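You operate a simulated robot arm through the tools that you are given. There is no shell and no other tool. Be economical: measure what you need, move in short steps, check, and stop when the job is done.

The job below is to be done with a simulated robot arm. You get a single attempt, and the scene is never put back.

TASK
Cure the fault on the panel screen, reset, and run the waiting can through on auto.
Fine: Guide: clamp locked. Air: lever open. Stroke: mid. The belt button starts and stops; the seamed can goes back on the steel deck. Mode, speed, desk knobs and the other cans stay. Set down upright: what you pick out.
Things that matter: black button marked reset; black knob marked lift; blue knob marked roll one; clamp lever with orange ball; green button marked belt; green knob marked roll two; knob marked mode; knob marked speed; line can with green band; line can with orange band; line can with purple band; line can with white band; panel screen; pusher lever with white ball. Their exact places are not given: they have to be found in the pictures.

The check looks at the end state, three seconds after you hand in, the way a careful person would. Anything else that was tipped, shoved, dropped, spilled or broken makes it a failure.

THE ROBOT
A 6-joint arm with a two-finger parallel gripper on a trunk, on a base that drives. Base frame: it is fixed to the floor where the robot stands at the start and does not move with it; the origin is under the middle of the robot, x ahead of it, y to its left, z up. Units: cm, degrees, N and s.
With the tool pointing down near the work surface it reaches from about 34 to 82 cm from the robot's upright axis, wherever it stands. Its first joint turns from -166.0 to 166.0 degrees. Places, roughly: black button marked reset [110, 60, 90]; black knob marked lift [190, 20, 70]; blue knob marked roll one [190, 10, 90]; clamp lever with orange ball [50, -10, 90]; green button marked belt [170, 30, 90]; green knob marked roll two [180, 20, 90]; knob marked mode [-40, -150, 130]; knob marked speed [-60, -140, 130]; line can with green band [175, 0, 100]; line can with orange band [175, 0, 100]; line can with purple band [175, 0, 100]; panel screen [-50, -150, 160]; pusher lever with white ball [80, 60, 100]; red button marked line stop [-60, -140, 150]; slider with red knob [90, 40, 100]; steel deck beside the seamer [160, -10, 100]. Payload 3.91 kg.
The tool frame sits at the grasp point between the pads (the TCP): z along the fingers, y along the line on which they close. The tips reach 3 cm beyond it. Largest opening 11 cm; finger width 2, thickness 1; the body of the gripper, 4.8 by 11.2 cm, starts 5.5 cm behind the TCP.
Orientation is told as [roll, pitch, yaw] about the base's x, y, z axes, in that order, counted from this pose: with the fingers straight down and closing along the base's y, the tool's x points along the base's -x, its y along +y and its z along -z.

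THE INTERFACE
- The arm moves only by the tool nudge_tool. Its argument "increments" is a list of rows, each a list of 3 entries, a list of its own where there are three numbers: the gripper command, from -1 (shut) to 1 (fully open), values between in proportion, then the shift along the tool's x, y, z in cm, then the turn, a rotation vector about the tool's x, y, z in degrees. In form: [[claw, [dx, dy, dz], [wx, wy, wz]], ...]. A call has 1 to 20 rows; each row shifts and turns the commanded pose from where the row before left it, along the tool's axes as they then stand. A row lasts 0.2 s, in which the tool goes at most 5 cm and 8.6 degrees; a call with a longer step from one row to the next is refused whole, and so is a gripper value outside its range. A pose out of reach is approached as far as the arm can. The call stops where the force on the tool passes 40 N (or 10 N more than at its start, if that is more) or the arm is blocked; 0.2 s more then pass. Each finger travels about 4.5 cm/s and halts on what it meets, pressing with about 39 N; the grip force reading is that of the motor and also rises with nothing between the fingers. The clock runs only during rows and for 0.2 s after the last one: add rows that do not move to give the fingers time. It gives the time, the measured TCP pose, the force on the tool (base axes), the opening and the grip force at its end, in the units of the frame above (readings bear some noise), with the torque about the TCP (base axes, N m) and any sound that the robot's microphone picked up.
- Cameras (640 x 400 px; columns grow to the right, rows downward): "scene" is now at [-1.23, 15.41, 157.43]; the picture's right is [0.13, -0.99, 0.00], its down [-0.67, -0.09, -0.73] and it looks along [0.73, 0.09, -0.68] (base axes); focal length 262 px, centre (320, 200). "wrist" rides on the gripper at [7.7, 0.7, -11.4] in the tool frame; the picture's right is [-0.09, 1.00, 0.00], its down [-0.80, -0.07, -0.59] and it looks along [-0.59, -0.05, 0.80] (tool axes); focal length 270 px, centre (320, 200).
- camera(camera): a new picture of that camera. No time passes.
- raise_lower(by): slides the trunk up (or, below 0, down) by that many cm; the arm and the scene camera ride with it, the base frame stays. It gives what a move gives, with no picture.
- steer(legs): drives the robot by 1 to 6 legs, each [ahead, turn to the left] in cm and degrees, along the robot's own axes; the way and the turn of a leg run together, so that a leg with both is an arc; at most 150 cm and 180 degrees a leg. The arm and the cameras ride along, it lands a little off, and it stops where it bumps. It gives what a move gives.
- head_to(pan, tilt): turns the head with the scene camera to pan (to the left, within 155 degrees either way) and tilt (down, from -29 to 69), counted from straight ahead of the robot. It gives what a move gives.
- point_at(camera, pixels): there is no depth. For up to 12 entries [column, row, z] of the newest picture of that camera ("zoom" is the newest enlarged one), the place [x, y] in the base frame at which the ray of that pixel passes the height z, good to about 0.2 cm, but the place of the scene camera against the robot may be out by one fixed shift of up to 2.5 cm in any direction. No time passes.
- inspect(camera, box): a new picture of the part [left, top, right, bottom] of that camera's present view, enlarged. No time passes.
- job_done(): hands the job in; it is judged then, once.

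Keep the steps short. Do not move on a guess: measure, check each grasp and each placing, and mend mistakes. In all there are 80 turns and 48 pictures (those below and enlarged ones count). Leave the gripper open and the arm clear of the work at the hand-in unless told otherwise, and finish with a single line.

The tools are called after "Emit:" as a command line: name --argument value ..., lists and objects as JSON in quotes. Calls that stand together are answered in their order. nudge_tool: Moves the arm, as the interface text tells. Its arguments: {"type":"object","properties":{"increments":{"type":"array","items":{"type":"array"}}},"required":["increments"]} The other tools are called the same way: raise_lower (by) slides the trunk up or down; steer (legs) drives the base; head_to (pan, tilt) turns the head that bears the scene camera; camera (camera) takes a picture; point_at (camera, pixels) gives the place at which the rays of pixels pass given heights; inspect (camera, box) takes an enlarged picture of a part of a camera's view; job_done () hands the job in.

At the start:

```text
time_s: 0.0
tcp_pos: [37.49, 14.74, 132.38]
tool_rot: [0.0, 0.1, -0.6]
contact_force: [-1.0, -0.4, 0.2]
moment: [0.01, 0.0, 0.0]
gripper_width: 10.99
finger_force: 0.1
trunk travel left (down, up): [-52.5, 8.5]
robot x, y, heading: [-0.13, -0.47, 0.1]
head pan, tilt: [7.4, 42.7]
```

scene: 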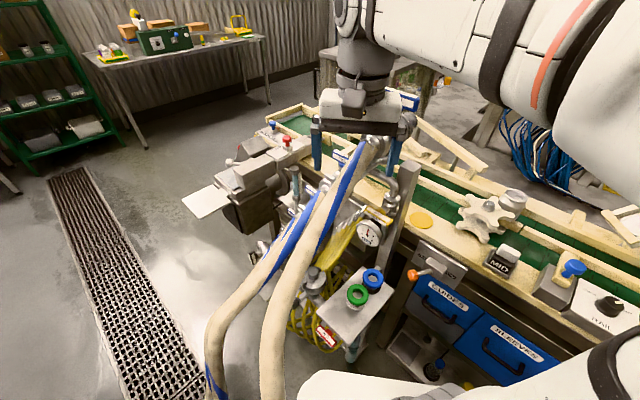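
wrist: 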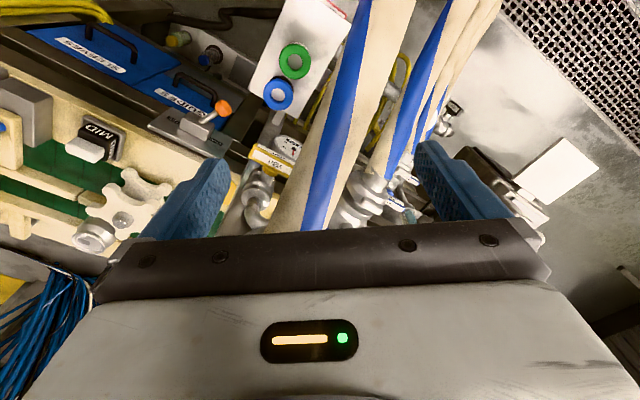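

I see the line ahead of the robot; the panel should be at about (-50,-150,160), to the right and behind. I turn the head there to read it.

Emit:
head_to --pan -108 --tilt 5

Emit:
camera --camera "scene"

```text
time_s: 1.9
tcp_pos: [37.56, 14.86, 132.41]
tool_rot: [0.0, 0.0, -0.7]
contact_force: [0.4, 0.5, -0.7]
moment: [-0.01, -0.01, -0.04]
gripper_width: 10.99
finger_force: 0.1
trunk travel left (down, up): [-52.5, 8.5]
robot x, y, heading: [-0.17, -0.34, 0.4]
head pan, tilt: [-108.0, 5.0]
```

```text
45 pictures are left
```

scene: 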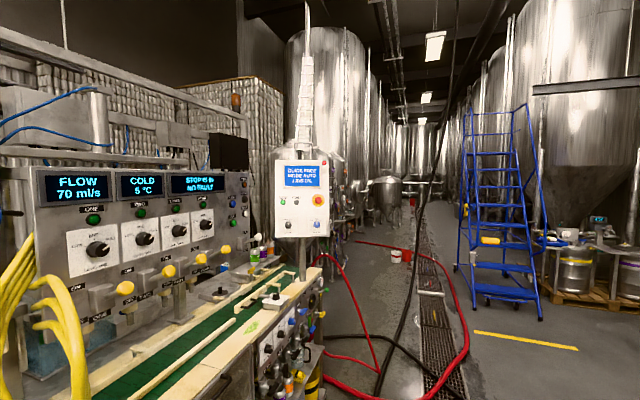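

The panel is at about (302,195). I enlarge it, and look at the line from the front.

Emit:
inspect --camera "scene" --box '[260, 150, 344, 240]'

Emit:
inspect --camera "scene" --box '[20, 160, 260, 310]'

```text
4.44 times, centred on (302, 195) of scene
```

zoom: 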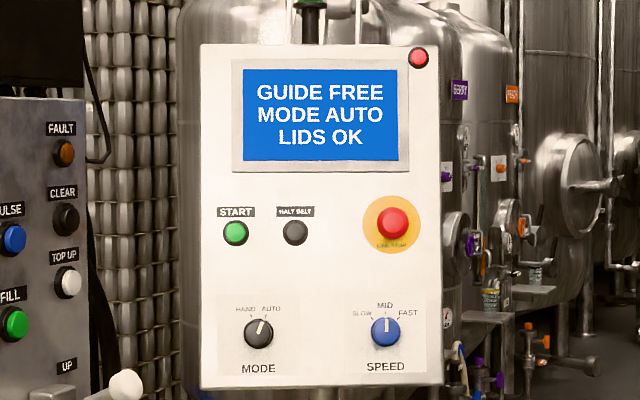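

```text
2.67 times, centred on (140, 235) of scene
```

zoom: 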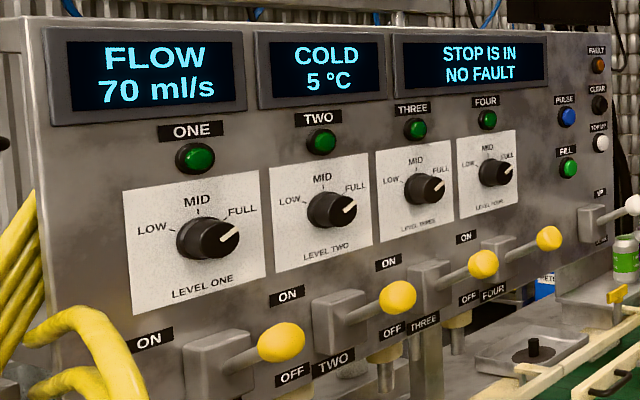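

The fault reads GUIDE FREE, so the orange-ball clamp lever must be locked; mode is AUTO, lids OK. Now the line: I look ahead.

Emit:
head_to --pan 5 --tilt 25

Emit:
camera --camera "scene"

Emit:
inspect --camera "wrist" --box '[50, 50, 370, 250]'

```text
time_s: 3.9
tcp_pos: [37.48, 14.7, 132.5]
tool_rot: [0.1, 0.0, -0.6]
contact_force: [-0.4, -0.1, 0.4]
moment: [0.02, 0.04, -0.05]
gripper_width: 11.01
finger_force: 0.2
trunk travel left (down, up): [-52.5, 8.5]
robot x, y, heading: [-0.03, -0.43, 0.1]
head pan, tilt: [5.0, 25.0]
```

```text
42 pictures are left
```

scene: 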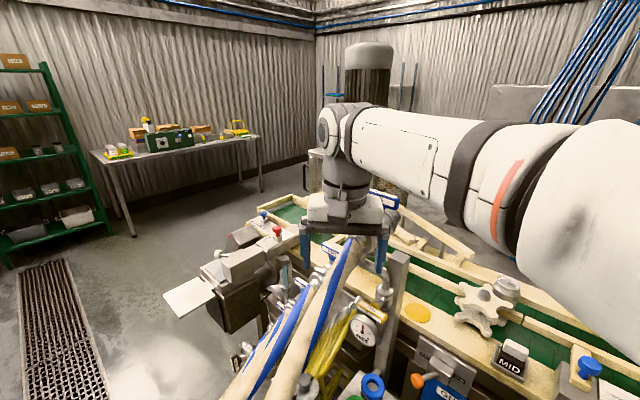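

```text
2.00 times, centred on (210, 150) of wrist
```

zoom: 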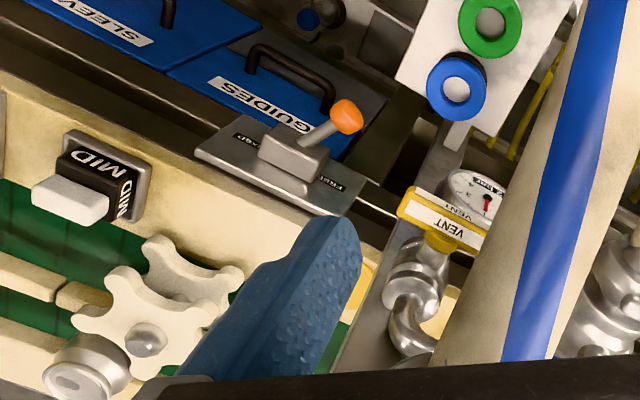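

The clamp plate is at wrist (215,120) with its ball at (223,107). I triangulate the ball and enlarge the plate and the seamer area.

Emit:
point_at --camera "wrist" --pixels '[[223, 107, 85], [223, 107, 90], [223, 107, 95], [195, 122, 85], [195, 122, 90]]'

Emit:
point_at --camera "scene" --pixels '[[417, 380, 85], [417, 380, 90], [417, 380, 95]]'

Emit:
inspect --camera "wrist" --box '[135, 80, 247, 150]'

Emit:
inspect --camera "scene" --box '[150, 180, 390, 330]'

```text
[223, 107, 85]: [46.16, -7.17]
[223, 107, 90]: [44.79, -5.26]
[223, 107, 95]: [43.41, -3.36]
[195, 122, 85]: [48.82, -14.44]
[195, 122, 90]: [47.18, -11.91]
```

```text
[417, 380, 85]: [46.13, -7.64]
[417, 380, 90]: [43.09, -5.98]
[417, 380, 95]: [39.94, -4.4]
```

```text
5.71 times, centred on (191, 115) of wrist
```

zoom: 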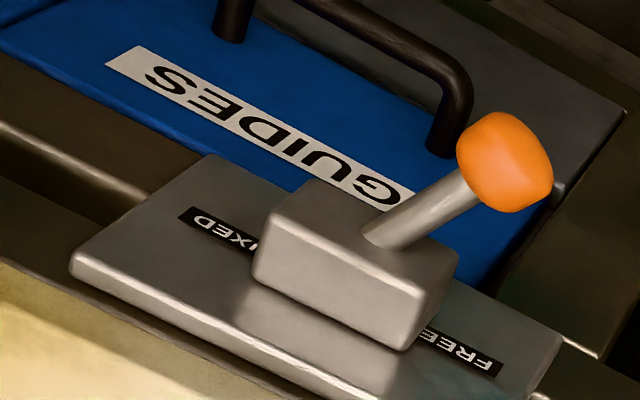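

```text
2.67 times, centred on (270, 255) of scene
```

zoom: 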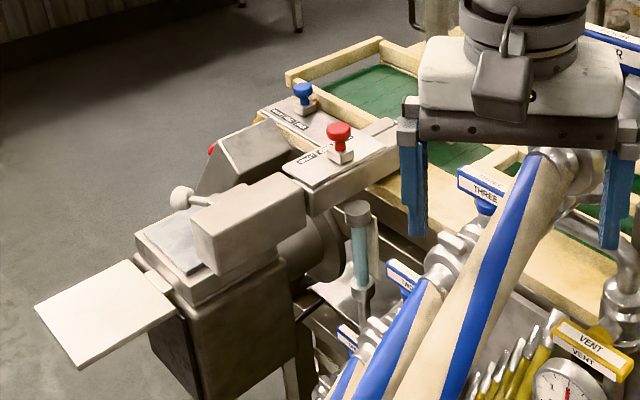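

The lever leans to FREE; it must swing to FIXED (to the robot's right). I move the wrist right over the plate at this height, then lower somewhat for a close look.

Emit:
nudge_tool --increments '[[0, [0, -4, 0], [0, 0, 0]], [0, [0, -4, 0], [0, 0, 0]], [0, [0, -4, 0], [0, 0, 0]], [0, [0, -4, 0], [0, 0, 0]], [0, [0, -4, 0], [0, 0, 0]], [0, [0, -4, 0], [0, 0, 0]], [0, [0, 0, 4], [0, 0, 0]], [0, [0, 0, 4], [0, 0, 0]], [0, [0, 0, 4], [0, 0, 0]], [0, [0, 0, 4], [0, 0, 0]]]'

Emit:
camera --camera "wrist"

Emit:
camera --camera "scene"

```text
time_s: 6.0
tcp_pos: [37.4, -9.32, 116.26]
tool_rot: [0.0, 0.1, -0.6]
contact_force: [0.7, 0.6, -1.3]
moment: [0.02, 0.0, 0.02]
gripper_width: 5.49
finger_force: 0.0
trunk travel left (down, up): [-52.5, 8.5]
robot x, y, heading: [-0.18, -0.71, -0.1]
head pan, tilt: [5.0, 25.0]
```

```text
38 pictures are left
```

wrist: 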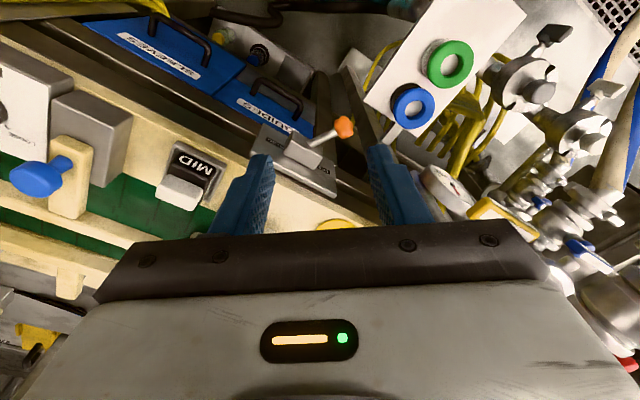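

```text
37 pictures are left
```

scene: 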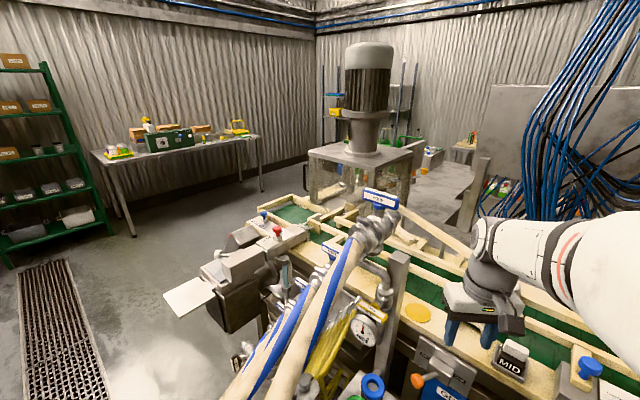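

Emit:
point_at --camera "wrist" --pixels '[[343, 127, 80], [343, 127, 85], [343, 127, 90], [343, 127, 95], [305, 150, 85], [305, 150, 90]]'

Emit:
inspect --camera "wrist" --box '[240, 85, 400, 195]'

Emit:
inspect --camera "scene" --box '[150, 170, 470, 370]'

```text
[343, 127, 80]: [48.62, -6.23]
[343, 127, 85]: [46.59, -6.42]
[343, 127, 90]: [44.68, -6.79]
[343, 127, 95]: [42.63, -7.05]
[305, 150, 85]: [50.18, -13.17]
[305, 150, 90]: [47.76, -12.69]
```

```text
3.64 times, centred on (320, 140) of wrist
```

zoom: 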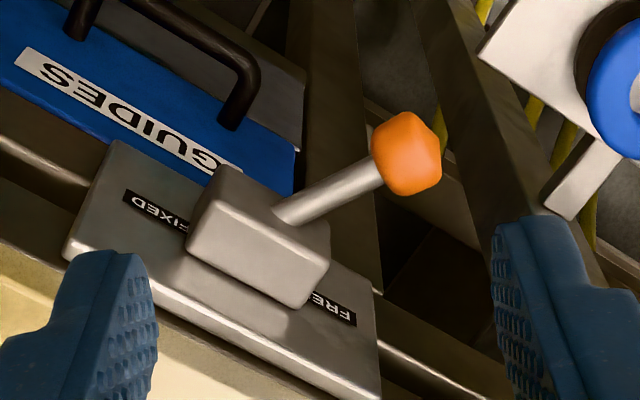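

```text
2.00 times, centred on (310, 270) of scene
```

zoom: 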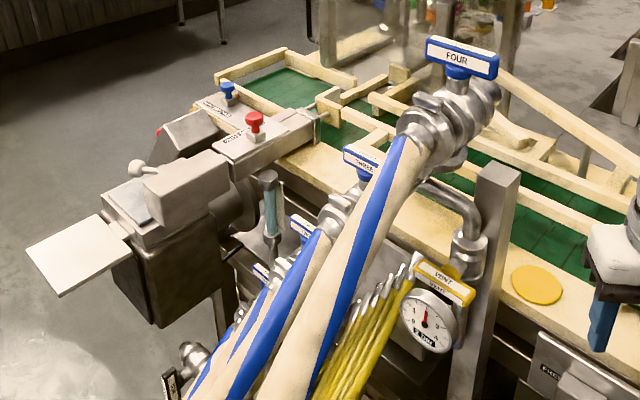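

Ball triangulates to about (45.8,-6.6,86.7), the plate runs from FIXED (47.4,-17.7) to FREE (52.6,-9.9). I check the deck height next to it using the yellow disc (wrist 337,224; scene 418,312).

Emit:
point_at --camera "wrist" --pixels '[[337, 224, 86], [337, 224, 90], [337, 224, 94]]'

Emit:
point_at --camera "scene" --pixels '[[418, 312, 86], [418, 312, 90], [418, 312, 94], [417, 380, 86.7], [397, 260, 95], [397, 260, 105]]'

```text
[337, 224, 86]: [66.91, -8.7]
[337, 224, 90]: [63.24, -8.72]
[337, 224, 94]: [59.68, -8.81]
```

```text
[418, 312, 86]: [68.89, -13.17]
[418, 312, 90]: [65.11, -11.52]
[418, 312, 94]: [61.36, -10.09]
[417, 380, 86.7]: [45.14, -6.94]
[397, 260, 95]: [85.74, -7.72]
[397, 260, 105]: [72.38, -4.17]
```

Deck is about z 93, vent handle about (47.5,6.5,109), a post about (57,1). I shut the fingers, yaw 56° so the slim side lies along the lever's swing, go to beside the ball on the FREE side, and descend part-way.

Emit:
nudge_tool --increments '[[-1, [0, 0, 0], [0, 0, -8]], [-1, [0, 0, 0], [0, 0, -8]], [-1, [0, 0, 0], [0, 0, -8]], [-1, [0, 0, 0], [0, 0, -8]], [-1, [0, 0, 0], [0, 0, -8]], [-1, [0, 0, 0], [0, 0, -8]], [-1, [0, 0, 0], [0, 0, -8]], [-1, [-3.7, -1.8, 0], [0, 0, 0]], [-1, [-3.7, -1.8, 0], [0, 0, 0]], [-1, [-3.7, -1.8, 0], [0, 0, 0]], [-1, [0, 0, 4], [0, 0, 0]], [-1, [0, 0, 4], [0, 0, 0]], [-1, [0, 0, 4], [0, 0, 0]], [-1, [0, 0, 4], [0, 0, 0]], [-1, [0, 0, 3], [0, 0, 0]]]'

Emit:
camera --camera "wrist"

Emit:
inspect --camera "scene" --box '[320, 250, 560, 400]'

```text
time_s: 9.2
tcp_pos: [48.04, -3.26, 97.52]
tool_rot: [0.0, 0.0, 55.5]
contact_force: [0.5, 0.3, 0.8]
moment: [-0.02, -0.01, -0.03]
gripper_width: 0.01
finger_force: 37.6
trunk travel left (down, up): [-52.5, 8.5]
robot x, y, heading: [0.25, -0.29, 0.0]
head pan, tilt: [5.0, 25.0]
```

```text
34 pictures are left
```

wrist: 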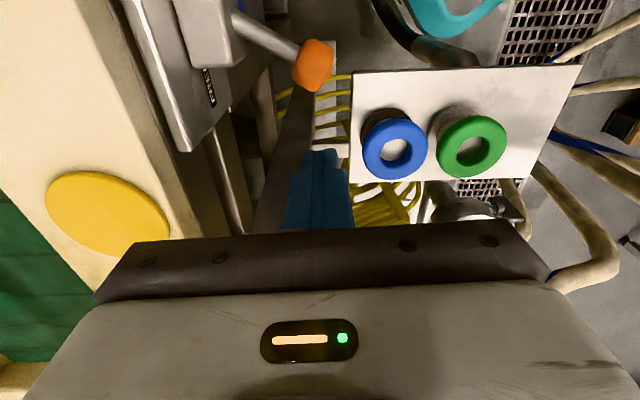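

```text
2.67 times, centred on (440, 325) of scene
```

zoom: 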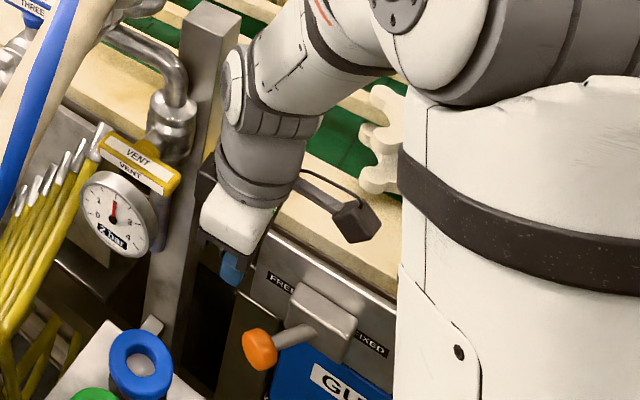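

Emit:
point_at --camera "wrist" --pixels '[[312, 66, 84], [312, 66, 86.7], [312, 66, 89], [395, 145, 80], [395, 145, 83], [350, 170, 82], [185, 150, 88]]'

```text
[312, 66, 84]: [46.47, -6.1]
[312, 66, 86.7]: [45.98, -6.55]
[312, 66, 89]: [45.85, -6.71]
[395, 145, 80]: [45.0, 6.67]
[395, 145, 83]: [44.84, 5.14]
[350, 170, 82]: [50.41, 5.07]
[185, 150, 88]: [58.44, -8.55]
```

Ball confirmed at (46.0,-6.55). I descend to 88.3 beside it, then push gently toward FIXED (+tool x).

Emit:
nudge_tool --increments '[[-1, [0, 0, 3], [0, 0, 0]], [-1, [0, 0, 3], [0, 0, 0]], [-1, [0, 0, 3.2], [0, 0, 0]], [-1, [1, 0, 0], [0, 0, 0]], [-1, [1, 0.2, 0], [0, 0, 0]], [-1, [1, 0.3, 0], [0, 0, 0]], [-1, [1, 0.2, 0], [0, 0, 0]], [-1, [1, 0, 0], [0, 0, 0]], [-1, [1, 0, 0], [0, 0, 0]], [-1, [1, -0.2, 0], [0, 0, 0]], [-1, [1, -0.3, 0], [0, 0, 0]]]'

Emit:
camera --camera "wrist"

```text
time_s: 11.7
tcp_pos: [43.4, -9.85, 88.27]
tool_rot: [0.0, 0.0, 55.5]
contact_force: [0.5, -0.2, -0.2]
moment: [0.05, -0.01, -0.01]
gripper_width: 0.01
finger_force: 37.5
trunk travel left (down, up): [-52.5, 8.5]
robot x, y, heading: [-0.01, -0.31, 0.2]
head pan, tilt: [5.0, 25.0]
```

```text
32 pictures are left
```

wrist: 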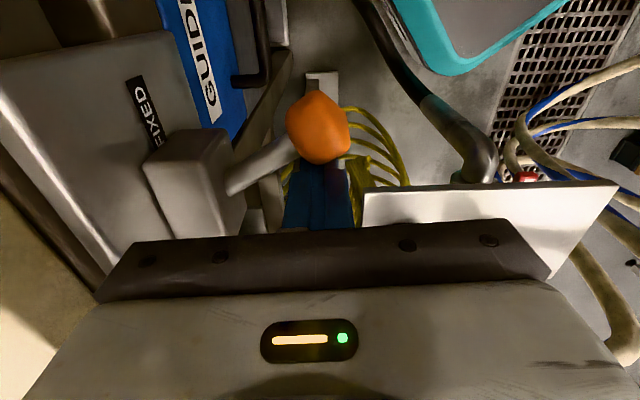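

Emit:
point_at --camera "wrist" --pixels '[[318, 127, 86.7], [318, 127, 84]]'

Emit:
inspect --camera "scene" --box '[360, 280, 520, 400]'

```text
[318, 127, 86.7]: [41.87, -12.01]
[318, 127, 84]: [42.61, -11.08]
```

```text
3.33 times, centred on (440, 340) of scene
```

zoom: 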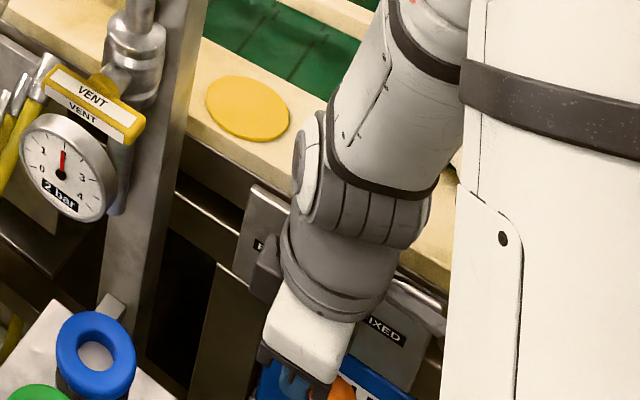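

The ball has come over to (41.9,-12.0). I push about 1.5 cm more to reach the stop and feel the force.

Emit:
nudge_tool --increments '[[-1, [0.5, -0.1, 0], [0, 0, 0]], [-1, [0.5, -0.1, 0], [0, 0, 0]], [-1, [0.4, -0.1, 0], [0, 0, 0]], [-1, [0.3, -0.1, 0], [0, 0, 0]]]'

```text
time_s: 12.2
tcp_pos: [43.37, -9.94, 88.31]
tool_rot: [-0.1, 0.1, 55.5]
contact_force: [8.1, 28.0, -2.4]
moment: [0.45, 0.0, -0.16]
gripper_width: 0.0
finger_force: 37.8
trunk travel left (down, up): [-52.5, 8.5]
robot x, y, heading: [0.32, -0.35, -0.1]
head pan, tilt: [5.0, 25.0]
stopped in row 2: the force on the tool passed its limit at 47 N (the readings are from after the stop); the commanded pose is now the measured one
```

It is hard at its stop, so the clamp is FIXED. I back off, rise to a clear height, and check the panel and the seamer.

Emit:
nudge_tool --increments '[[-1, [-1, 0, 0], [0, 0, 0]], [-1, [0, 0, -4], [0, 0, 0]], [-1, [0, 0, -5], [0, 0, 0]], [-1, [0, 0, -5], [0, 0, 0]], [-1, [0, 0, -5], [0, 0, 0]], [-1, [0, 0, -5], [0, 0, 0]], [-1, [0, 0, -5], [0, 0, 0]], [-1, [0, 0, -5], [0, 0, 0]]]'

Emit:
head_to --pan -108 --tilt 5

Emit:
inspect --camera "scene" --box '[260, 150, 344, 240]'

```text
time_s: 14.0
tcp_pos: [43.67, -9.43, 122.32]
tool_rot: [0.0, -0.1, 55.6]
contact_force: [-0.1, 0.1, 0.0]
moment: [-0.02, 0.0, 0.01]
gripper_width: 0.01
finger_force: 37.9
trunk travel left (down, up): [-52.5, 8.5]
robot x, y, heading: [-0.17, -0.42, -0.0]
head pan, tilt: [5.0, 25.0]
```

```text
time_s: 15.9
tcp_pos: [43.68, -9.48, 122.33]
tool_rot: [-0.1, -0.1, 55.5]
contact_force: [-0.1, -1.3, 0.1]
moment: [0.0, 0.02, -0.01]
gripper_width: 0.0
finger_force: 37.5
trunk travel left (down, up): [-52.5, 8.5]
robot x, y, heading: [-0.17, -0.41, 0.2]
head pan, tilt: [-108.0, 5.0]
```

```text
4.44 times, centred on (302, 195) of scene
```

zoom: 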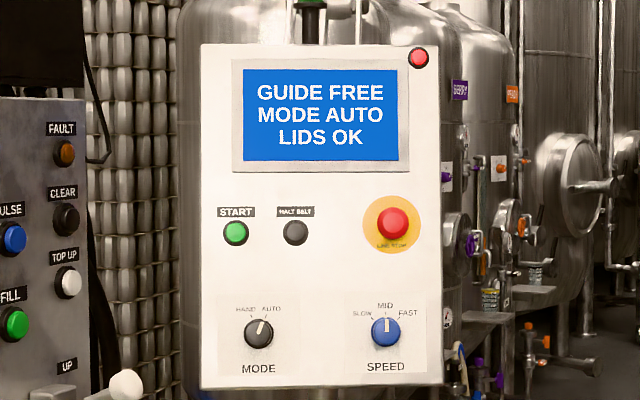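

The screen latches until reset. Now I look for the reset button and the station at (80..110, 40..60).

Emit:
head_to --pan 12 --tilt 20

Emit:
inspect --camera "scene" --box '[180, 190, 420, 340]'

Emit:
inspect --camera "scene" --box '[300, 90, 540, 240]'

```text
time_s: 17.9
tcp_pos: [43.76, -9.45, 122.25]
tool_rot: [0.0, -0.2, 55.4]
contact_force: [0.0, 0.6, -0.1]
moment: [-0.03, -0.02, -0.01]
gripper_width: 0.01
finger_force: 37.7
trunk travel left (down, up): [-52.5, 8.5]
robot x, y, heading: [0.3, -0.39, 0.2]
head pan, tilt: [12.0, 20.0]
```

```text
2.67 times, centred on (300, 265) of scene
```

zoom: 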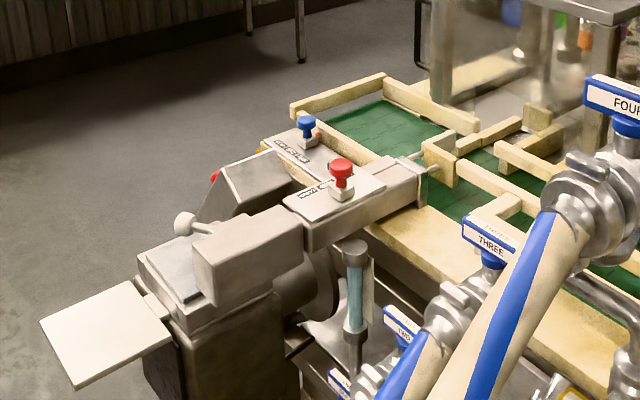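

```text
2.67 times, centred on (420, 165) of scene
```

zoom: 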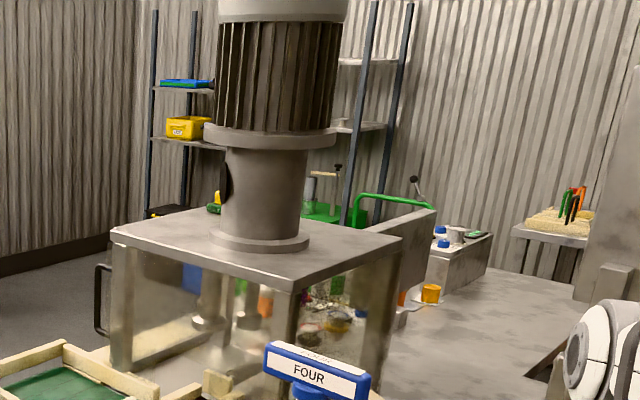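

Emit:
camera --camera "scene"

Emit:
point_at --camera "zoom" --pixels '[[112, 232, 115], [300, 290, 115], [300, 290, 125], [432, 292, 95], [548, 372, 95], [440, 232, 105], [100, 330, 95]]'

```text
27 pictures are left
```

scene: 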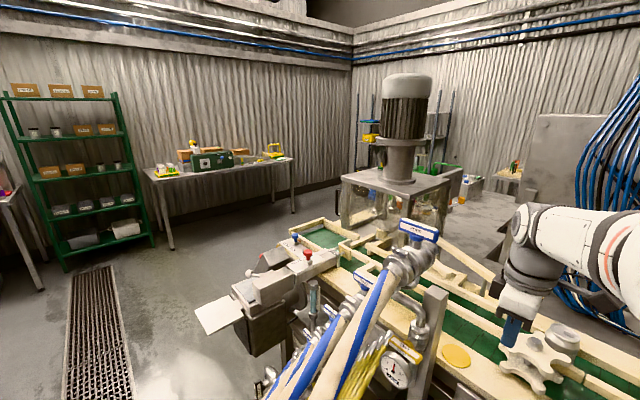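

```text
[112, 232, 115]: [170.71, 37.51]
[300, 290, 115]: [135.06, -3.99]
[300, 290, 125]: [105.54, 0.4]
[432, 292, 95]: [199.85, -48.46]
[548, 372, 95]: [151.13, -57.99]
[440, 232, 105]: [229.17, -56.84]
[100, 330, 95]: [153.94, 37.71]
```

Emit:
point_at --camera "scene" --pixels '[[324, 220, 95], [291, 236, 95], [307, 253, 105], [294, 237, 100], [249, 274, 105], [196, 310, 95], [245, 297, 95], [170, 248, 0], [293, 210, 0], [150, 245, 0], [68, 270, 0], [262, 355, 80]]'

```text
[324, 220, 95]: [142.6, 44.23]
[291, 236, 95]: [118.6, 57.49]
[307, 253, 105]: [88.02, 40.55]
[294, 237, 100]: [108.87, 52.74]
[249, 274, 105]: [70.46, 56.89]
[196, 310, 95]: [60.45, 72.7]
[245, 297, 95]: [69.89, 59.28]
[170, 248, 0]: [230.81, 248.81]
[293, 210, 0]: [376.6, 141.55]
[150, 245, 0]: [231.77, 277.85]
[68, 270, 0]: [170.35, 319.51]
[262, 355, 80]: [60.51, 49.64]
```

The line's left end is at about (143,44)-(119,57); there's free floor to the left. I retract and raise the arm, then look left and rear before driving.

Emit:
nudge_tool --increments '[[-1, [0, 0, -5], [0, 0, 0]], [-1, [0, 0, -5], [0, 0, 0]], [-1, [0, 0, -5], [0, 0, 0]], [0, [2, 3, 0], [0, 0, 0]], [0, [2, 3, 0], [0, 0, 0]]]'

Emit:
head_to --pan 85 --tilt 38

Emit:
camera --camera "scene"

Emit:
head_to --pan 150 --tilt 38

Emit:
camera --camera "scene"

```text
time_s: 19.1
tcp_pos: [36.63, -9.78, 137.33]
tool_rot: [0.0, -0.1, 55.5]
contact_force: [-0.6, -0.9, -0.1]
moment: [-0.02, 0.03, -0.01]
gripper_width: 5.05
finger_force: 0.0
trunk travel left (down, up): [-52.5, 8.5]
robot x, y, heading: [-0.15, -0.36, 0.1]
head pan, tilt: [12.0, 20.0]
```

```text
time_s: 20.6
tcp_pos: [36.88, -9.71, 137.19]
tool_rot: [-0.1, 0.0, 55.6]
contact_force: [1.0, 0.0, -0.3]
moment: [-0.03, -0.02, 0.01]
gripper_width: 5.52
finger_force: 0.1
trunk travel left (down, up): [-52.5, 8.5]
robot x, y, heading: [-0.28, -0.42, 0.4]
head pan, tilt: [85.0, 38.0]
```

```text
26 pictures are left
```

scene: 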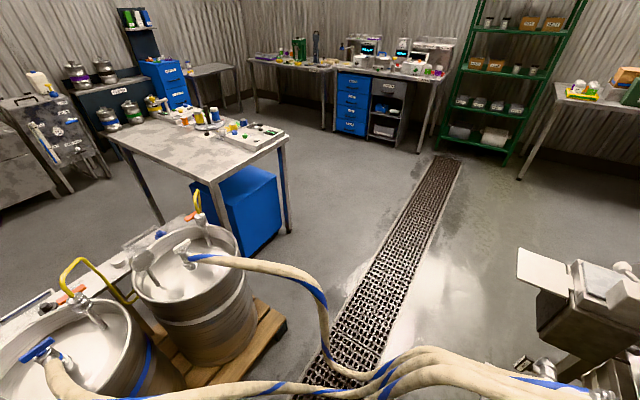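

```text
time_s: 22.0
tcp_pos: [36.77, -9.77, 137.22]
tool_rot: [-0.1, -0.1, 55.5]
contact_force: [0.2, -0.2, 0.5]
moment: [-0.03, 0.01, -0.02]
gripper_width: 5.49
finger_force: 0.1
trunk travel left (down, up): [-52.5, 8.5]
robot x, y, heading: [-0.05, -0.65, 0.5]
head pan, tilt: [150.0, 38.0]
```

```text
25 pictures are left
```

scene: 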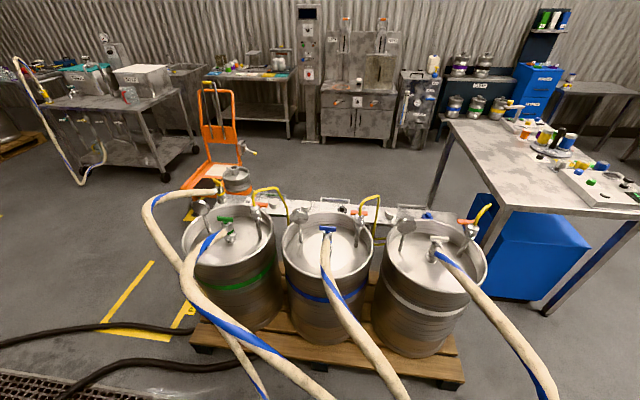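

Kegs and their hoses fence off the left. I must find a way round: I measure floor points for pallet, tables, trolley.

Emit:
point_at --camera "scene" --pixels '[[192, 347, 0], [463, 388, 0], [546, 316, 0], [432, 208, 0], [486, 300, 0], [185, 222, 0], [245, 205, 0], [160, 178, 0], [105, 205, 0], [410, 145, 0], [370, 148, 0], [290, 137, 0]]'

Emit:
head_to --pan -150 --tilt 38

Emit:
camera --camera "scene"

```text
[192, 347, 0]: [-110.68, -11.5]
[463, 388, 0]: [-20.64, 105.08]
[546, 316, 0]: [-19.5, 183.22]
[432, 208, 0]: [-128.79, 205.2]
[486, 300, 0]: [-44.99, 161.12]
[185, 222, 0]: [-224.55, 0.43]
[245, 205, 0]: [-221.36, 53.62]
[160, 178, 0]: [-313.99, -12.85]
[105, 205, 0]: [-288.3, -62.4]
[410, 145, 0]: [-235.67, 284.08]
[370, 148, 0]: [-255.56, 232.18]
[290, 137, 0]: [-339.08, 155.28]
```

```text
time_s: 26.1
tcp_pos: [36.79, -9.68, 137.16]
tool_rot: [-0.1, -0.1, 55.5]
contact_force: [0.2, -0.1, -0.3]
moment: [-0.02, -0.03, 0.01]
gripper_width: 5.5
finger_force: 0.1
trunk travel left (down, up): [-52.5, 8.5]
robot x, y, heading: [0.13, -0.28, 0.2]
head pan, tilt: [-150.0, 38.0]
```

```text
24 pictures are left
```

scene: 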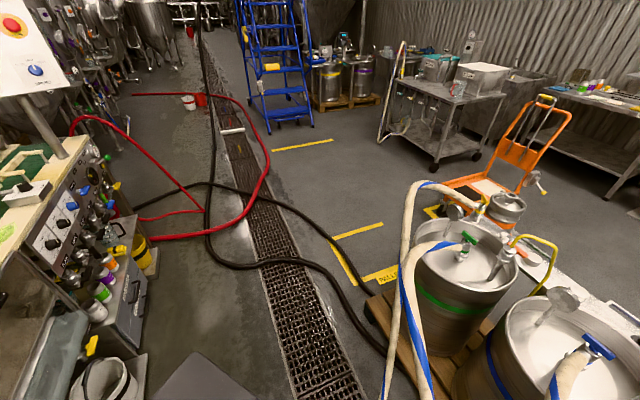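

The robot is boxed in by the line, the kegs with hoses, and black/red hoses on the floor behind. I measure floor points behind for a way out.

Emit:
point_at --camera "scene" --pixels '[[205, 240, 0], [260, 263, 0], [320, 270, 0], [385, 352, 0], [170, 238, 0], [268, 165, 0], [150, 272, 0], [140, 350, 0], [205, 352, 0], [368, 305, 0], [430, 172, 0], [212, 190, 0]]'

Emit:
inspect --camera "scene" --box '[110, 170, 430, 370]'

```text
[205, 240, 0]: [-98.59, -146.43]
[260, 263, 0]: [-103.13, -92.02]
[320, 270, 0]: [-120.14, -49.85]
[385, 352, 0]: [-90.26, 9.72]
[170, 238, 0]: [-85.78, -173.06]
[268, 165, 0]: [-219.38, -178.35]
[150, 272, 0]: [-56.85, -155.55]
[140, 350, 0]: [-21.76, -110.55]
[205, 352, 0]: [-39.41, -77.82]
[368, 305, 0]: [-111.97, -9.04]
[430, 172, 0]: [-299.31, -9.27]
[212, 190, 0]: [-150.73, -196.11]
```

```text
2.00 times, centred on (270, 270) of scene
```

zoom: 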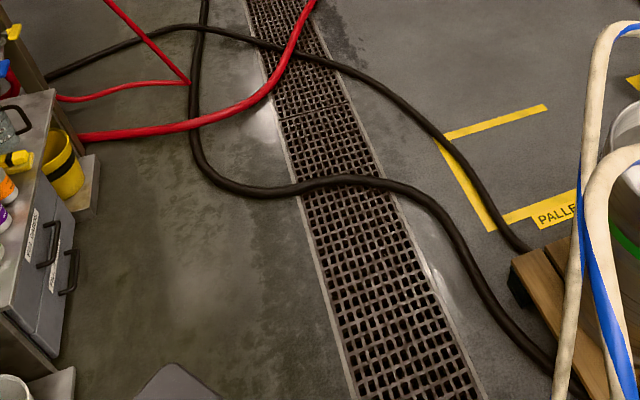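

I need to see whether there is a passage behind the keg pallet, between it and the orange trolley.

Emit:
head_to --pan 150 --tilt 30

Emit:
inspect --camera "scene" --box '[170, 180, 490, 380]'

Emit:
head_to --pan 50 --tilt 55

Emit:
camera --camera "scene"

```text
time_s: 30.1
tcp_pos: [36.84, -9.8, 137.15]
tool_rot: [-0.1, -0.1, 55.5]
contact_force: [0.5, -0.7, 0.1]
moment: [-0.02, -0.03, -0.01]
gripper_width: 5.48
finger_force: 0.1
trunk travel left (down, up): [-52.5, 8.5]
robot x, y, heading: [-0.31, -0.21, 0.2]
head pan, tilt: [150.0, 30.0]
```

```text
2.00 times, centred on (330, 280) of scene
```

zoom: 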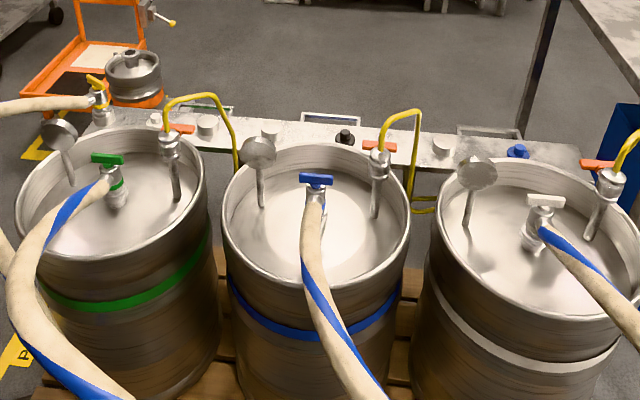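

```text
time_s: 31.9
tcp_pos: [36.74, -9.69, 137.09]
tool_rot: [-0.1, -0.1, 55.6]
contact_force: [0.7, 0.4, 0.4]
moment: [0.02, -0.01, 0.03]
gripper_width: 5.49
finger_force: 0.1
trunk travel left (down, up): [-52.5, 8.5]
robot x, y, heading: [-0.19, -0.42, 0.3]
head pan, tilt: [50.0, 55.0]
```

```text
21 pictures are left
```

scene: 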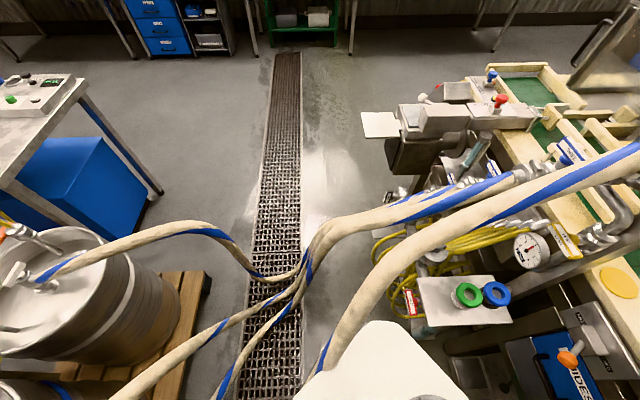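

Emit:
point_at --camera "zoom" --pixels '[[95, 112, 40], [95, 112, 70], [580, 150, 40], [580, 150, 70], [160, 105, 5], [22, 90, 5], [150, 55, 5], [600, 340, 60], [40, 240, 60], [530, 135, 0]]'

Emit:
point_at --camera "scene" --pixels '[[300, 265, 0], [300, 265, 30], [300, 265, 60], [345, 320, 60], [345, 320, 90], [400, 330, 110], [210, 275, 12], [160, 195, 0], [410, 205, 30], [300, 388, 60], [185, 272, 12]]'

```text
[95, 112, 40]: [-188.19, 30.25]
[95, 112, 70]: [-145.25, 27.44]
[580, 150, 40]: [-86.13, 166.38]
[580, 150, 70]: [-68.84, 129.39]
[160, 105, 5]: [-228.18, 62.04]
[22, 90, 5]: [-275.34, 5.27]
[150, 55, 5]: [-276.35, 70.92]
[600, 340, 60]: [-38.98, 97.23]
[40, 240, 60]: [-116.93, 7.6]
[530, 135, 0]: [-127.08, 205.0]
```

```text
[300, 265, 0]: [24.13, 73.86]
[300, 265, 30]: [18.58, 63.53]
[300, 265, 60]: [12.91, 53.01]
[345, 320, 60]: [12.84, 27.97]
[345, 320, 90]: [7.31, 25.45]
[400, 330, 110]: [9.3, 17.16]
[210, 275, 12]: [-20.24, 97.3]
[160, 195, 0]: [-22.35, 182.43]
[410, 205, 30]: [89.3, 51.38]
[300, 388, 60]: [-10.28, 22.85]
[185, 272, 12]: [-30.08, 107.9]
```

The passage behind is tight (about 60 cm next to a loose trolley), while the keg hoses cross at the left. I raise the trunk for clearance and turn left in place, in small steps, watching for any bump.

Emit:
raise_lower --by 8

Emit:
steer --legs '[[0, 35]]'

Emit:
steer --legs '[[0, 45]]'

```text
time_s: 33.1
tcp_pos: [36.88, -9.73, 145.21]
tool_rot: [-0.1, -0.1, 55.6]
contact_force: [0.6, -1.3, 0.3]
moment: [0.03, 0.0, -0.02]
gripper_width: 5.49
finger_force: 0.0
trunk travel left (down, up): [-60.5, 0.5]
robot x, y, heading: [-0.4, -0.5, 0.2]
head pan, tilt: [50.0, 55.0]
```

```text
time_s: 35.2
tcp_pos: [34.84, 14.07, 145.2]
tool_rot: [-0.2, -0.1, 92.1]
contact_force: [-0.5, -0.4, 0.1]
moment: [-0.01, -0.05, -0.01]
gripper_width: 5.5
finger_force: 0.1
trunk travel left (down, up): [-60.5, 0.5]
robot x, y, heading: [-0.38, -0.48, 36.2]
head pan, tilt: [50.0, 55.0]
```

```text
time_s: 37.7
tcp_pos: [13.68, 35.03, 145.09]
tool_rot: [0.0, -0.1, 138.5]
contact_force: [0.9, -0.4, 0.3]
moment: [0.0, 0.07, -0.01]
gripper_width: 5.46
finger_force: 0.2
trunk travel left (down, up): [-60.5, 0.5]
robot x, y, heading: [-0.01, -0.53, 82.5]
head pan, tilt: [50.0, 55.0]
```

No bump. I look at how the hoses lie right ahead now.

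Emit:
head_to --pan 0 --tilt 66

Emit:
camera --camera "scene"

Emit:
camera --camera "wrist"

```text
time_s: 38.9
tcp_pos: [13.55, 35.12, 145.16]
tool_rot: [-0.2, -0.1, 138.5]
contact_force: [0.0, -0.7, -0.1]
moment: [-0.01, 0.03, 0.0]
gripper_width: 5.51
finger_force: 0.0
trunk travel left (down, up): [-60.5, 0.5]
robot x, y, heading: [0.07, -0.27, 82.4]
head pan, tilt: [0.0, 66.0]
```

```text
20 pictures are left
```

scene: 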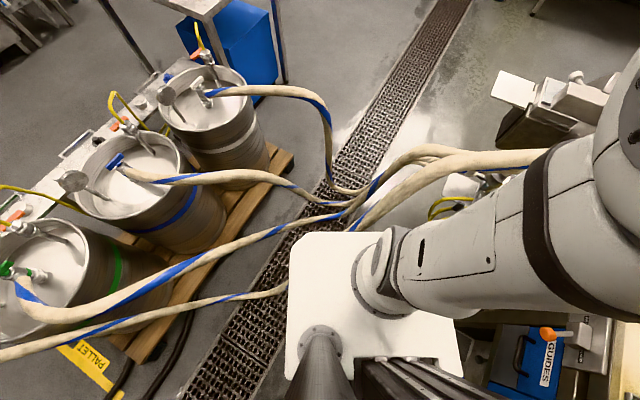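

```text
19 pictures are left
```

wrist: 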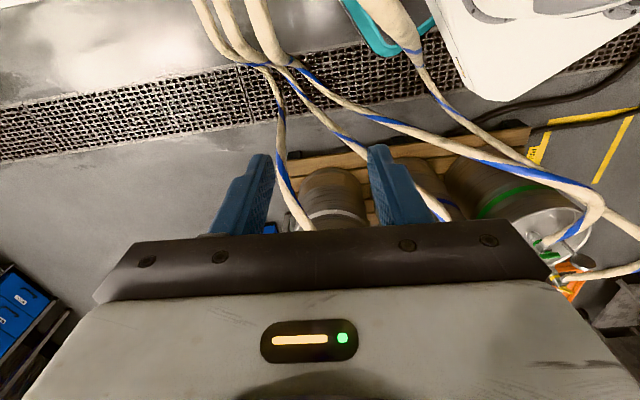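

The hoses sag right down to the floor over the drain straight ahead, low enough to cross there. I try a short, careful advance of 15 cm and watch for a bump.

Emit:
steer --legs '[[15, 0]]'

```text
time_s: 40.3
tcp_pos: [15.63, 50.35, 144.97]
tool_rot: [-0.1, 0.0, 138.5]
contact_force: [0.2, 0.2, 0.4]
moment: [-0.02, 0.01, -0.01]
gripper_width: 5.5
finger_force: 0.1
trunk travel left (down, up): [-60.5, 0.5]
robot x, y, heading: [1.79, 14.66, 82.3]
head pan, tilt: [0.0, 66.0]
```

Emit:
steer --legs '[[20, 0]]'

Emit:
camera --camera "scene"

```text
time_s: 41.9
tcp_pos: [18.07, 69.59, 145.15]
tool_rot: [0.0, 0.1, 138.7]
contact_force: [0.3, 0.6, 0.0]
moment: [-0.09, 0.03, 0.0]
gripper_width: 5.53
finger_force: 0.1
trunk travel left (down, up): [-60.5, 0.5]
robot x, y, heading: [4.73, 33.99, 82.3]
head pan, tilt: [0.0, 66.0]
```

```text
18 pictures are left
```

scene: 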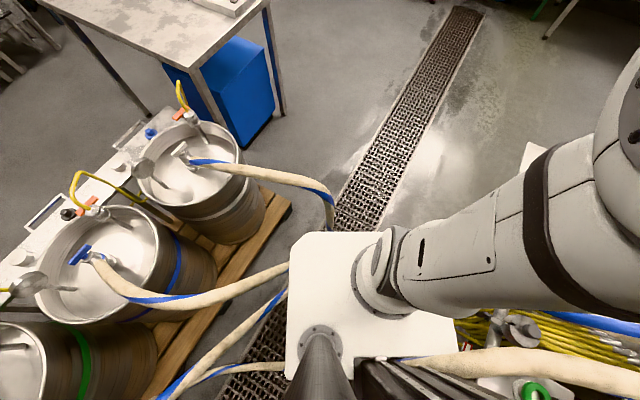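

The hoses pass under without touching. I continue between pallet and pusher tray to open floor.

Emit:
steer --legs '[[0, -8], [50, 0], [45, 0]]'

Emit:
head_to --pan -95 --tilt 25

Emit:
camera --camera "scene"

```text
time_s: 47.8
tcp_pos: [48.09, 160.42, 145.02]
tool_rot: [0.0, 0.0, 131.2]
contact_force: [0.0, -0.1, 0.0]
moment: [0.01, 0.0, 0.01]
gripper_width: 5.48
finger_force: 0.1
trunk travel left (down, up): [-60.5, 0.5]
robot x, y, heading: [30.33, 126.92, 75.1]
head pan, tilt: [0.0, 66.0]
```

```text
time_s: 49.5
tcp_pos: [48.01, 160.26, 145.16]
tool_rot: [-0.1, -0.2, 131.2]
contact_force: [-0.2, 0.0, 0.1]
moment: [-0.01, -0.02, -0.02]
gripper_width: 5.47
finger_force: 0.1
trunk travel left (down, up): [-60.5, 0.5]
robot x, y, heading: [30.45, 127.17, 75.2]
head pan, tilt: [-95.0, 25.0]
```

```text
17 pictures are left
```

scene: 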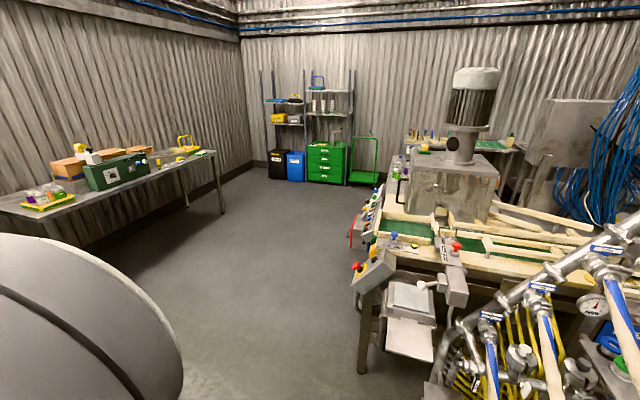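

Now the control row is visible: a slanted box with red/black/yellow buttons at (372,265). I drive along to about (115,118) and face the line.

Emit:
steer --legs '[[0, -82], [85, 0], [0, -65]]'

Emit:
head_to --pan 12 --tilt 35

Emit:
camera --camera "scene"

```text
time_s: 60.5
tcp_pos: [112.85, 73.24, 145.25]
tool_rot: [-0.1, -0.1, -22.2]
contact_force: [-0.6, 0.3, 0.7]
moment: [0.0, 0.02, 0.01]
gripper_width: 5.5
finger_force: 0.0
trunk travel left (down, up): [-60.5, 0.5]
robot x, y, heading: [113.72, 111.31, -77.8]
head pan, tilt: [-95.0, 25.0]
```

```text
time_s: 62.4
tcp_pos: [112.81, 72.9, 145.04]
tool_rot: [-0.1, 0.0, -22.0]
contact_force: [0.2, 0.3, -0.7]
moment: [-0.01, 0.0, 0.04]
gripper_width: 5.51
finger_force: 0.0
trunk travel left (down, up): [-60.5, 0.5]
robot x, y, heading: [113.81, 111.16, -77.9]
head pan, tilt: [12.0, 35.0]
```

```text
16 pictures are left
```

scene: 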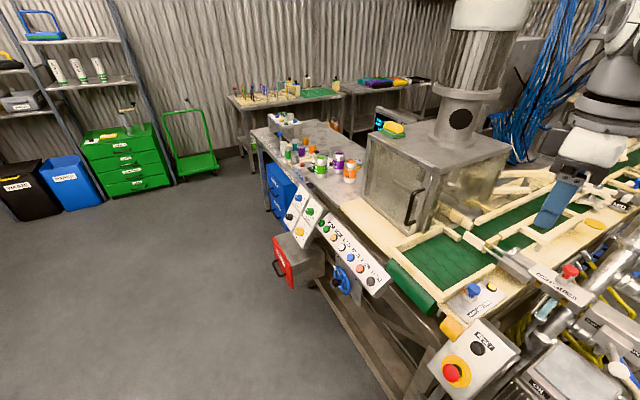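

The reset button is at (478,349); controls and cans are at (330,240) and (325,160). I enlarge both areas.

Emit:
inspect --camera "scene" --box '[240, 110, 480, 260]'

Emit:
inspect --camera "scene" --box '[270, 180, 430, 300]'

Emit:
inspect --camera "scene" --box '[400, 240, 640, 400]'

Emit:
point_at --camera "scene" --pixels '[[478, 349, 88], [478, 349, 93], [452, 373, 85], [570, 271, 105], [335, 165, 105], [320, 165, 105], [350, 172, 105]]'

```text
2.67 times, centred on (360, 185) of scene
```

zoom: 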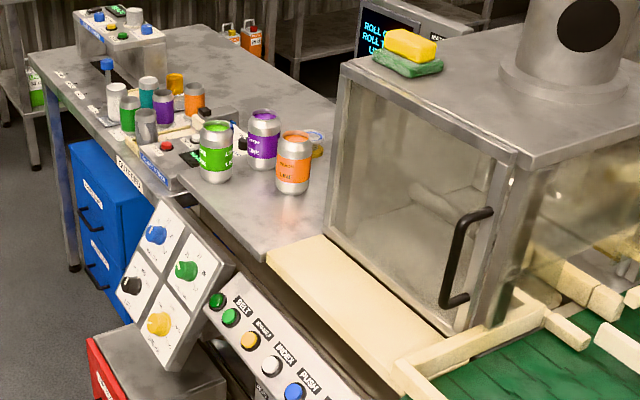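

```text
3.33 times, centred on (350, 240) of scene
```

zoom: 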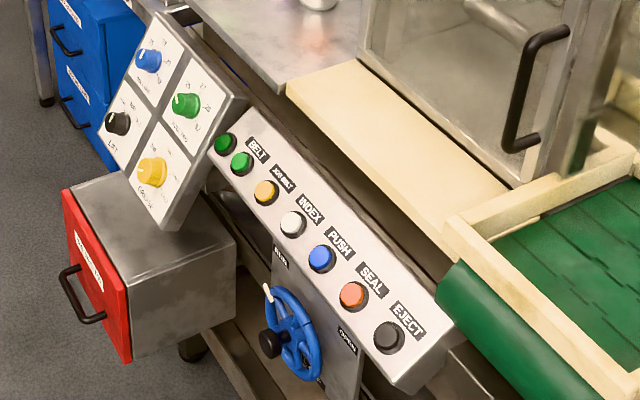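

```text
2.50 times, centred on (520, 320) of scene
```

zoom: 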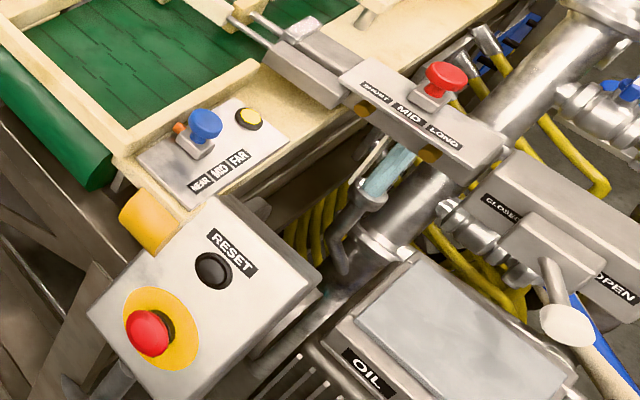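

```text
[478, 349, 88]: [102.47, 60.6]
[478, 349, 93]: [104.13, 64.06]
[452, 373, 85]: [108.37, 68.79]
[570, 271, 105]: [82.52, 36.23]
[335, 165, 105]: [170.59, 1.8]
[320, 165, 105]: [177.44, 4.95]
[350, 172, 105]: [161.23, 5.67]
```

Seen: RESET (black) next to the stop button, stroke slider at MID, BELT green with label. I yaw the wrist to face the line and lower for a close view of the reset box.

Emit:
nudge_tool --increments '[[-1, [0, 0, 0], [0, 0, 8]], [-1, [0, 0, 0], [0, 0, 8]], [-1, [0, 0, 0], [0, 0, 8]], [-1, [0, 0, 0], [0, 0, 8]], [-1, [0, 0, 0], [0, 0, 8]], [-1, [0, 0, 0], [0, 0, 8]], [-1, [0, 0, 0], [0, 0, 8]], [-1, [1.2, -3.2, 0], [0, 0, 0]], [-1, [1.2, -3.2, 0], [0, 0, 0]], [-1, [0, 0, 5], [0, 0, 0]], [-1, [0, 0, 5], [0, 0, 0]], [-1, [0, 0, 5], [0, 0, 0]], [-1, [0, 0, 5], [0, 0, 0]], [-1, [0, 0, 5], [0, 0, 0]]]'

Emit:
camera --camera "wrist"

```text
time_s: 65.4
tcp_pos: [106.36, 73.55, 120.18]
tool_rot: [0.0, -0.1, -78.1]
contact_force: [0.6, -0.4, -0.8]
moment: [0.02, 0.0, -0.02]
gripper_width: 0.01
finger_force: 37.8
trunk travel left (down, up): [-60.5, 0.5]
robot x, y, heading: [113.5, 110.94, -77.8]
head pan, tilt: [12.0, 35.0]
```

```text
12 pictures are left
```

wrist: 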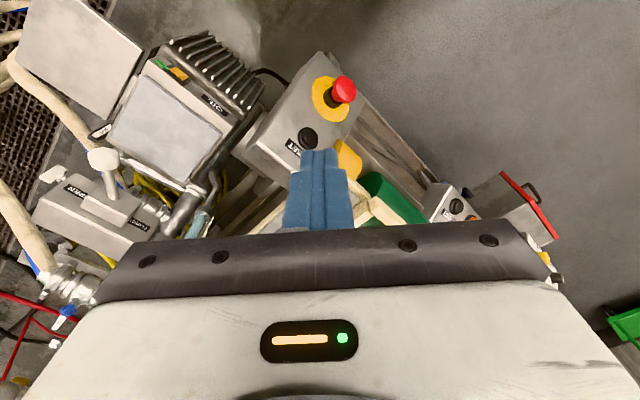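

Emit:
point_at --camera "wrist" --pixels '[[307, 139, 85], [307, 139, 88], [307, 139, 91], [307, 139, 94], [341, 89, 85], [341, 89, 90], [360, 92, 82], [322, 52, 82], [300, 188, 92], [245, 148, 92]]'

Emit:
point_at --camera "scene" --pixels '[[478, 349, 85], [478, 349, 88], [478, 349, 91], [478, 349, 94], [452, 373, 85], [452, 373, 90]]'

```text
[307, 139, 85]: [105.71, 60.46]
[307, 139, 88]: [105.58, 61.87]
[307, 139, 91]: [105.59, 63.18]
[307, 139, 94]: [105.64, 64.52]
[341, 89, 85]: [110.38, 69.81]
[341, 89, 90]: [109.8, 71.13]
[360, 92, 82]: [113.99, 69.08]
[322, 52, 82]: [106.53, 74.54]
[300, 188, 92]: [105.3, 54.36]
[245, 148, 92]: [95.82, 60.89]
```

```text
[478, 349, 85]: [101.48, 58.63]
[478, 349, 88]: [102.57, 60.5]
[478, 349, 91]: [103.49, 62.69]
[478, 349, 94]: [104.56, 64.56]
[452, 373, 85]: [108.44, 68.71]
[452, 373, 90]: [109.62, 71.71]
```

Reset is at about (105.7,64.7,94.5); the face slopes about 40° down toward (+0.55,+0.83). I turn the tool to face that slope: yaw 45°, tilt 36°.

Emit:
nudge_tool --increments '[[-1, [0, 0, 0], [0, 0, 7.5]], [-1, [0, 0, 0], [0, 0, 7.5]], [-1, [0, 0, 0], [0, 0, 7.5]], [-1, [0, 0, 0], [0, 0, 7.5]], [-1, [0, 0, 0], [0, 0, 7.5]], [-1, [0, 0, 0], [0, 0, 7.5]], [-1, [0, 0, 0], [0, -6, 0]], [-1, [0, 0, 0], [0, -6, 0]], [-1, [0, 0, 0], [0, -6, 0]], [-1, [0, 0, 0], [0, -6, 0]], [-1, [0, 0, 0], [0, -6, 0]], [-1, [0, 0, 0], [0, -6, 0]], [-1, [0, 0, 0], [0, 0, 0]]]'

```text
time_s: 68.2
tcp_pos: [105.97, 73.12, 121.06]
tool_rot: [0.0, -36.1, -123.3]
contact_force: [0.7, 0.8, 0.2]
moment: [0.02, -0.02, -0.03]
gripper_width: 0.01
finger_force: 37.5
out of reach, approached as far as the arm can: row 12
trunk travel left (down, up): [-60.5, 0.5]
robot x, y, heading: [113.71, 110.88, -77.6]
head pan, tilt: [12.0, 35.0]
```

Emit:
nudge_tool --increments '[[-1, [1.95, 0.87, 3.75], [0, 0, 0]], [-1, [1.95, 0.87, 3.75], [0, 0, 0]], [-1, [1.95, 0.87, 3.75], [0, 0, 0]], [-1, [1.95, 0.87, 3.75], [0, 0, 0]], [-1, [1.95, 0.87, 3.75], [0, 0, 0]], [-1, [0, 0, 0], [0, 0, 0]]]'

Emit:
camera --camera "wrist"

```text
time_s: 69.6
tcp_pos: [107.75, 65.2, 101.87]
tool_rot: [0.1, -36.2, -123.1]
contact_force: [-0.2, 0.4, -0.4]
moment: [-0.01, 0.0, -0.04]
gripper_width: 0.0
finger_force: 37.4
out of reach, approached as far as the arm can: row 1, 2, 3
trunk travel left (down, up): [-60.5, 0.5]
robot x, y, heading: [114.03, 110.85, -77.9]
head pan, tilt: [12.0, 35.0]
```

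```text
11 pictures are left
```

wrist: 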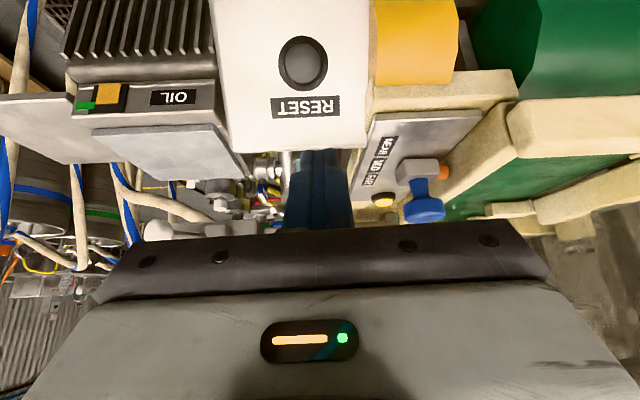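

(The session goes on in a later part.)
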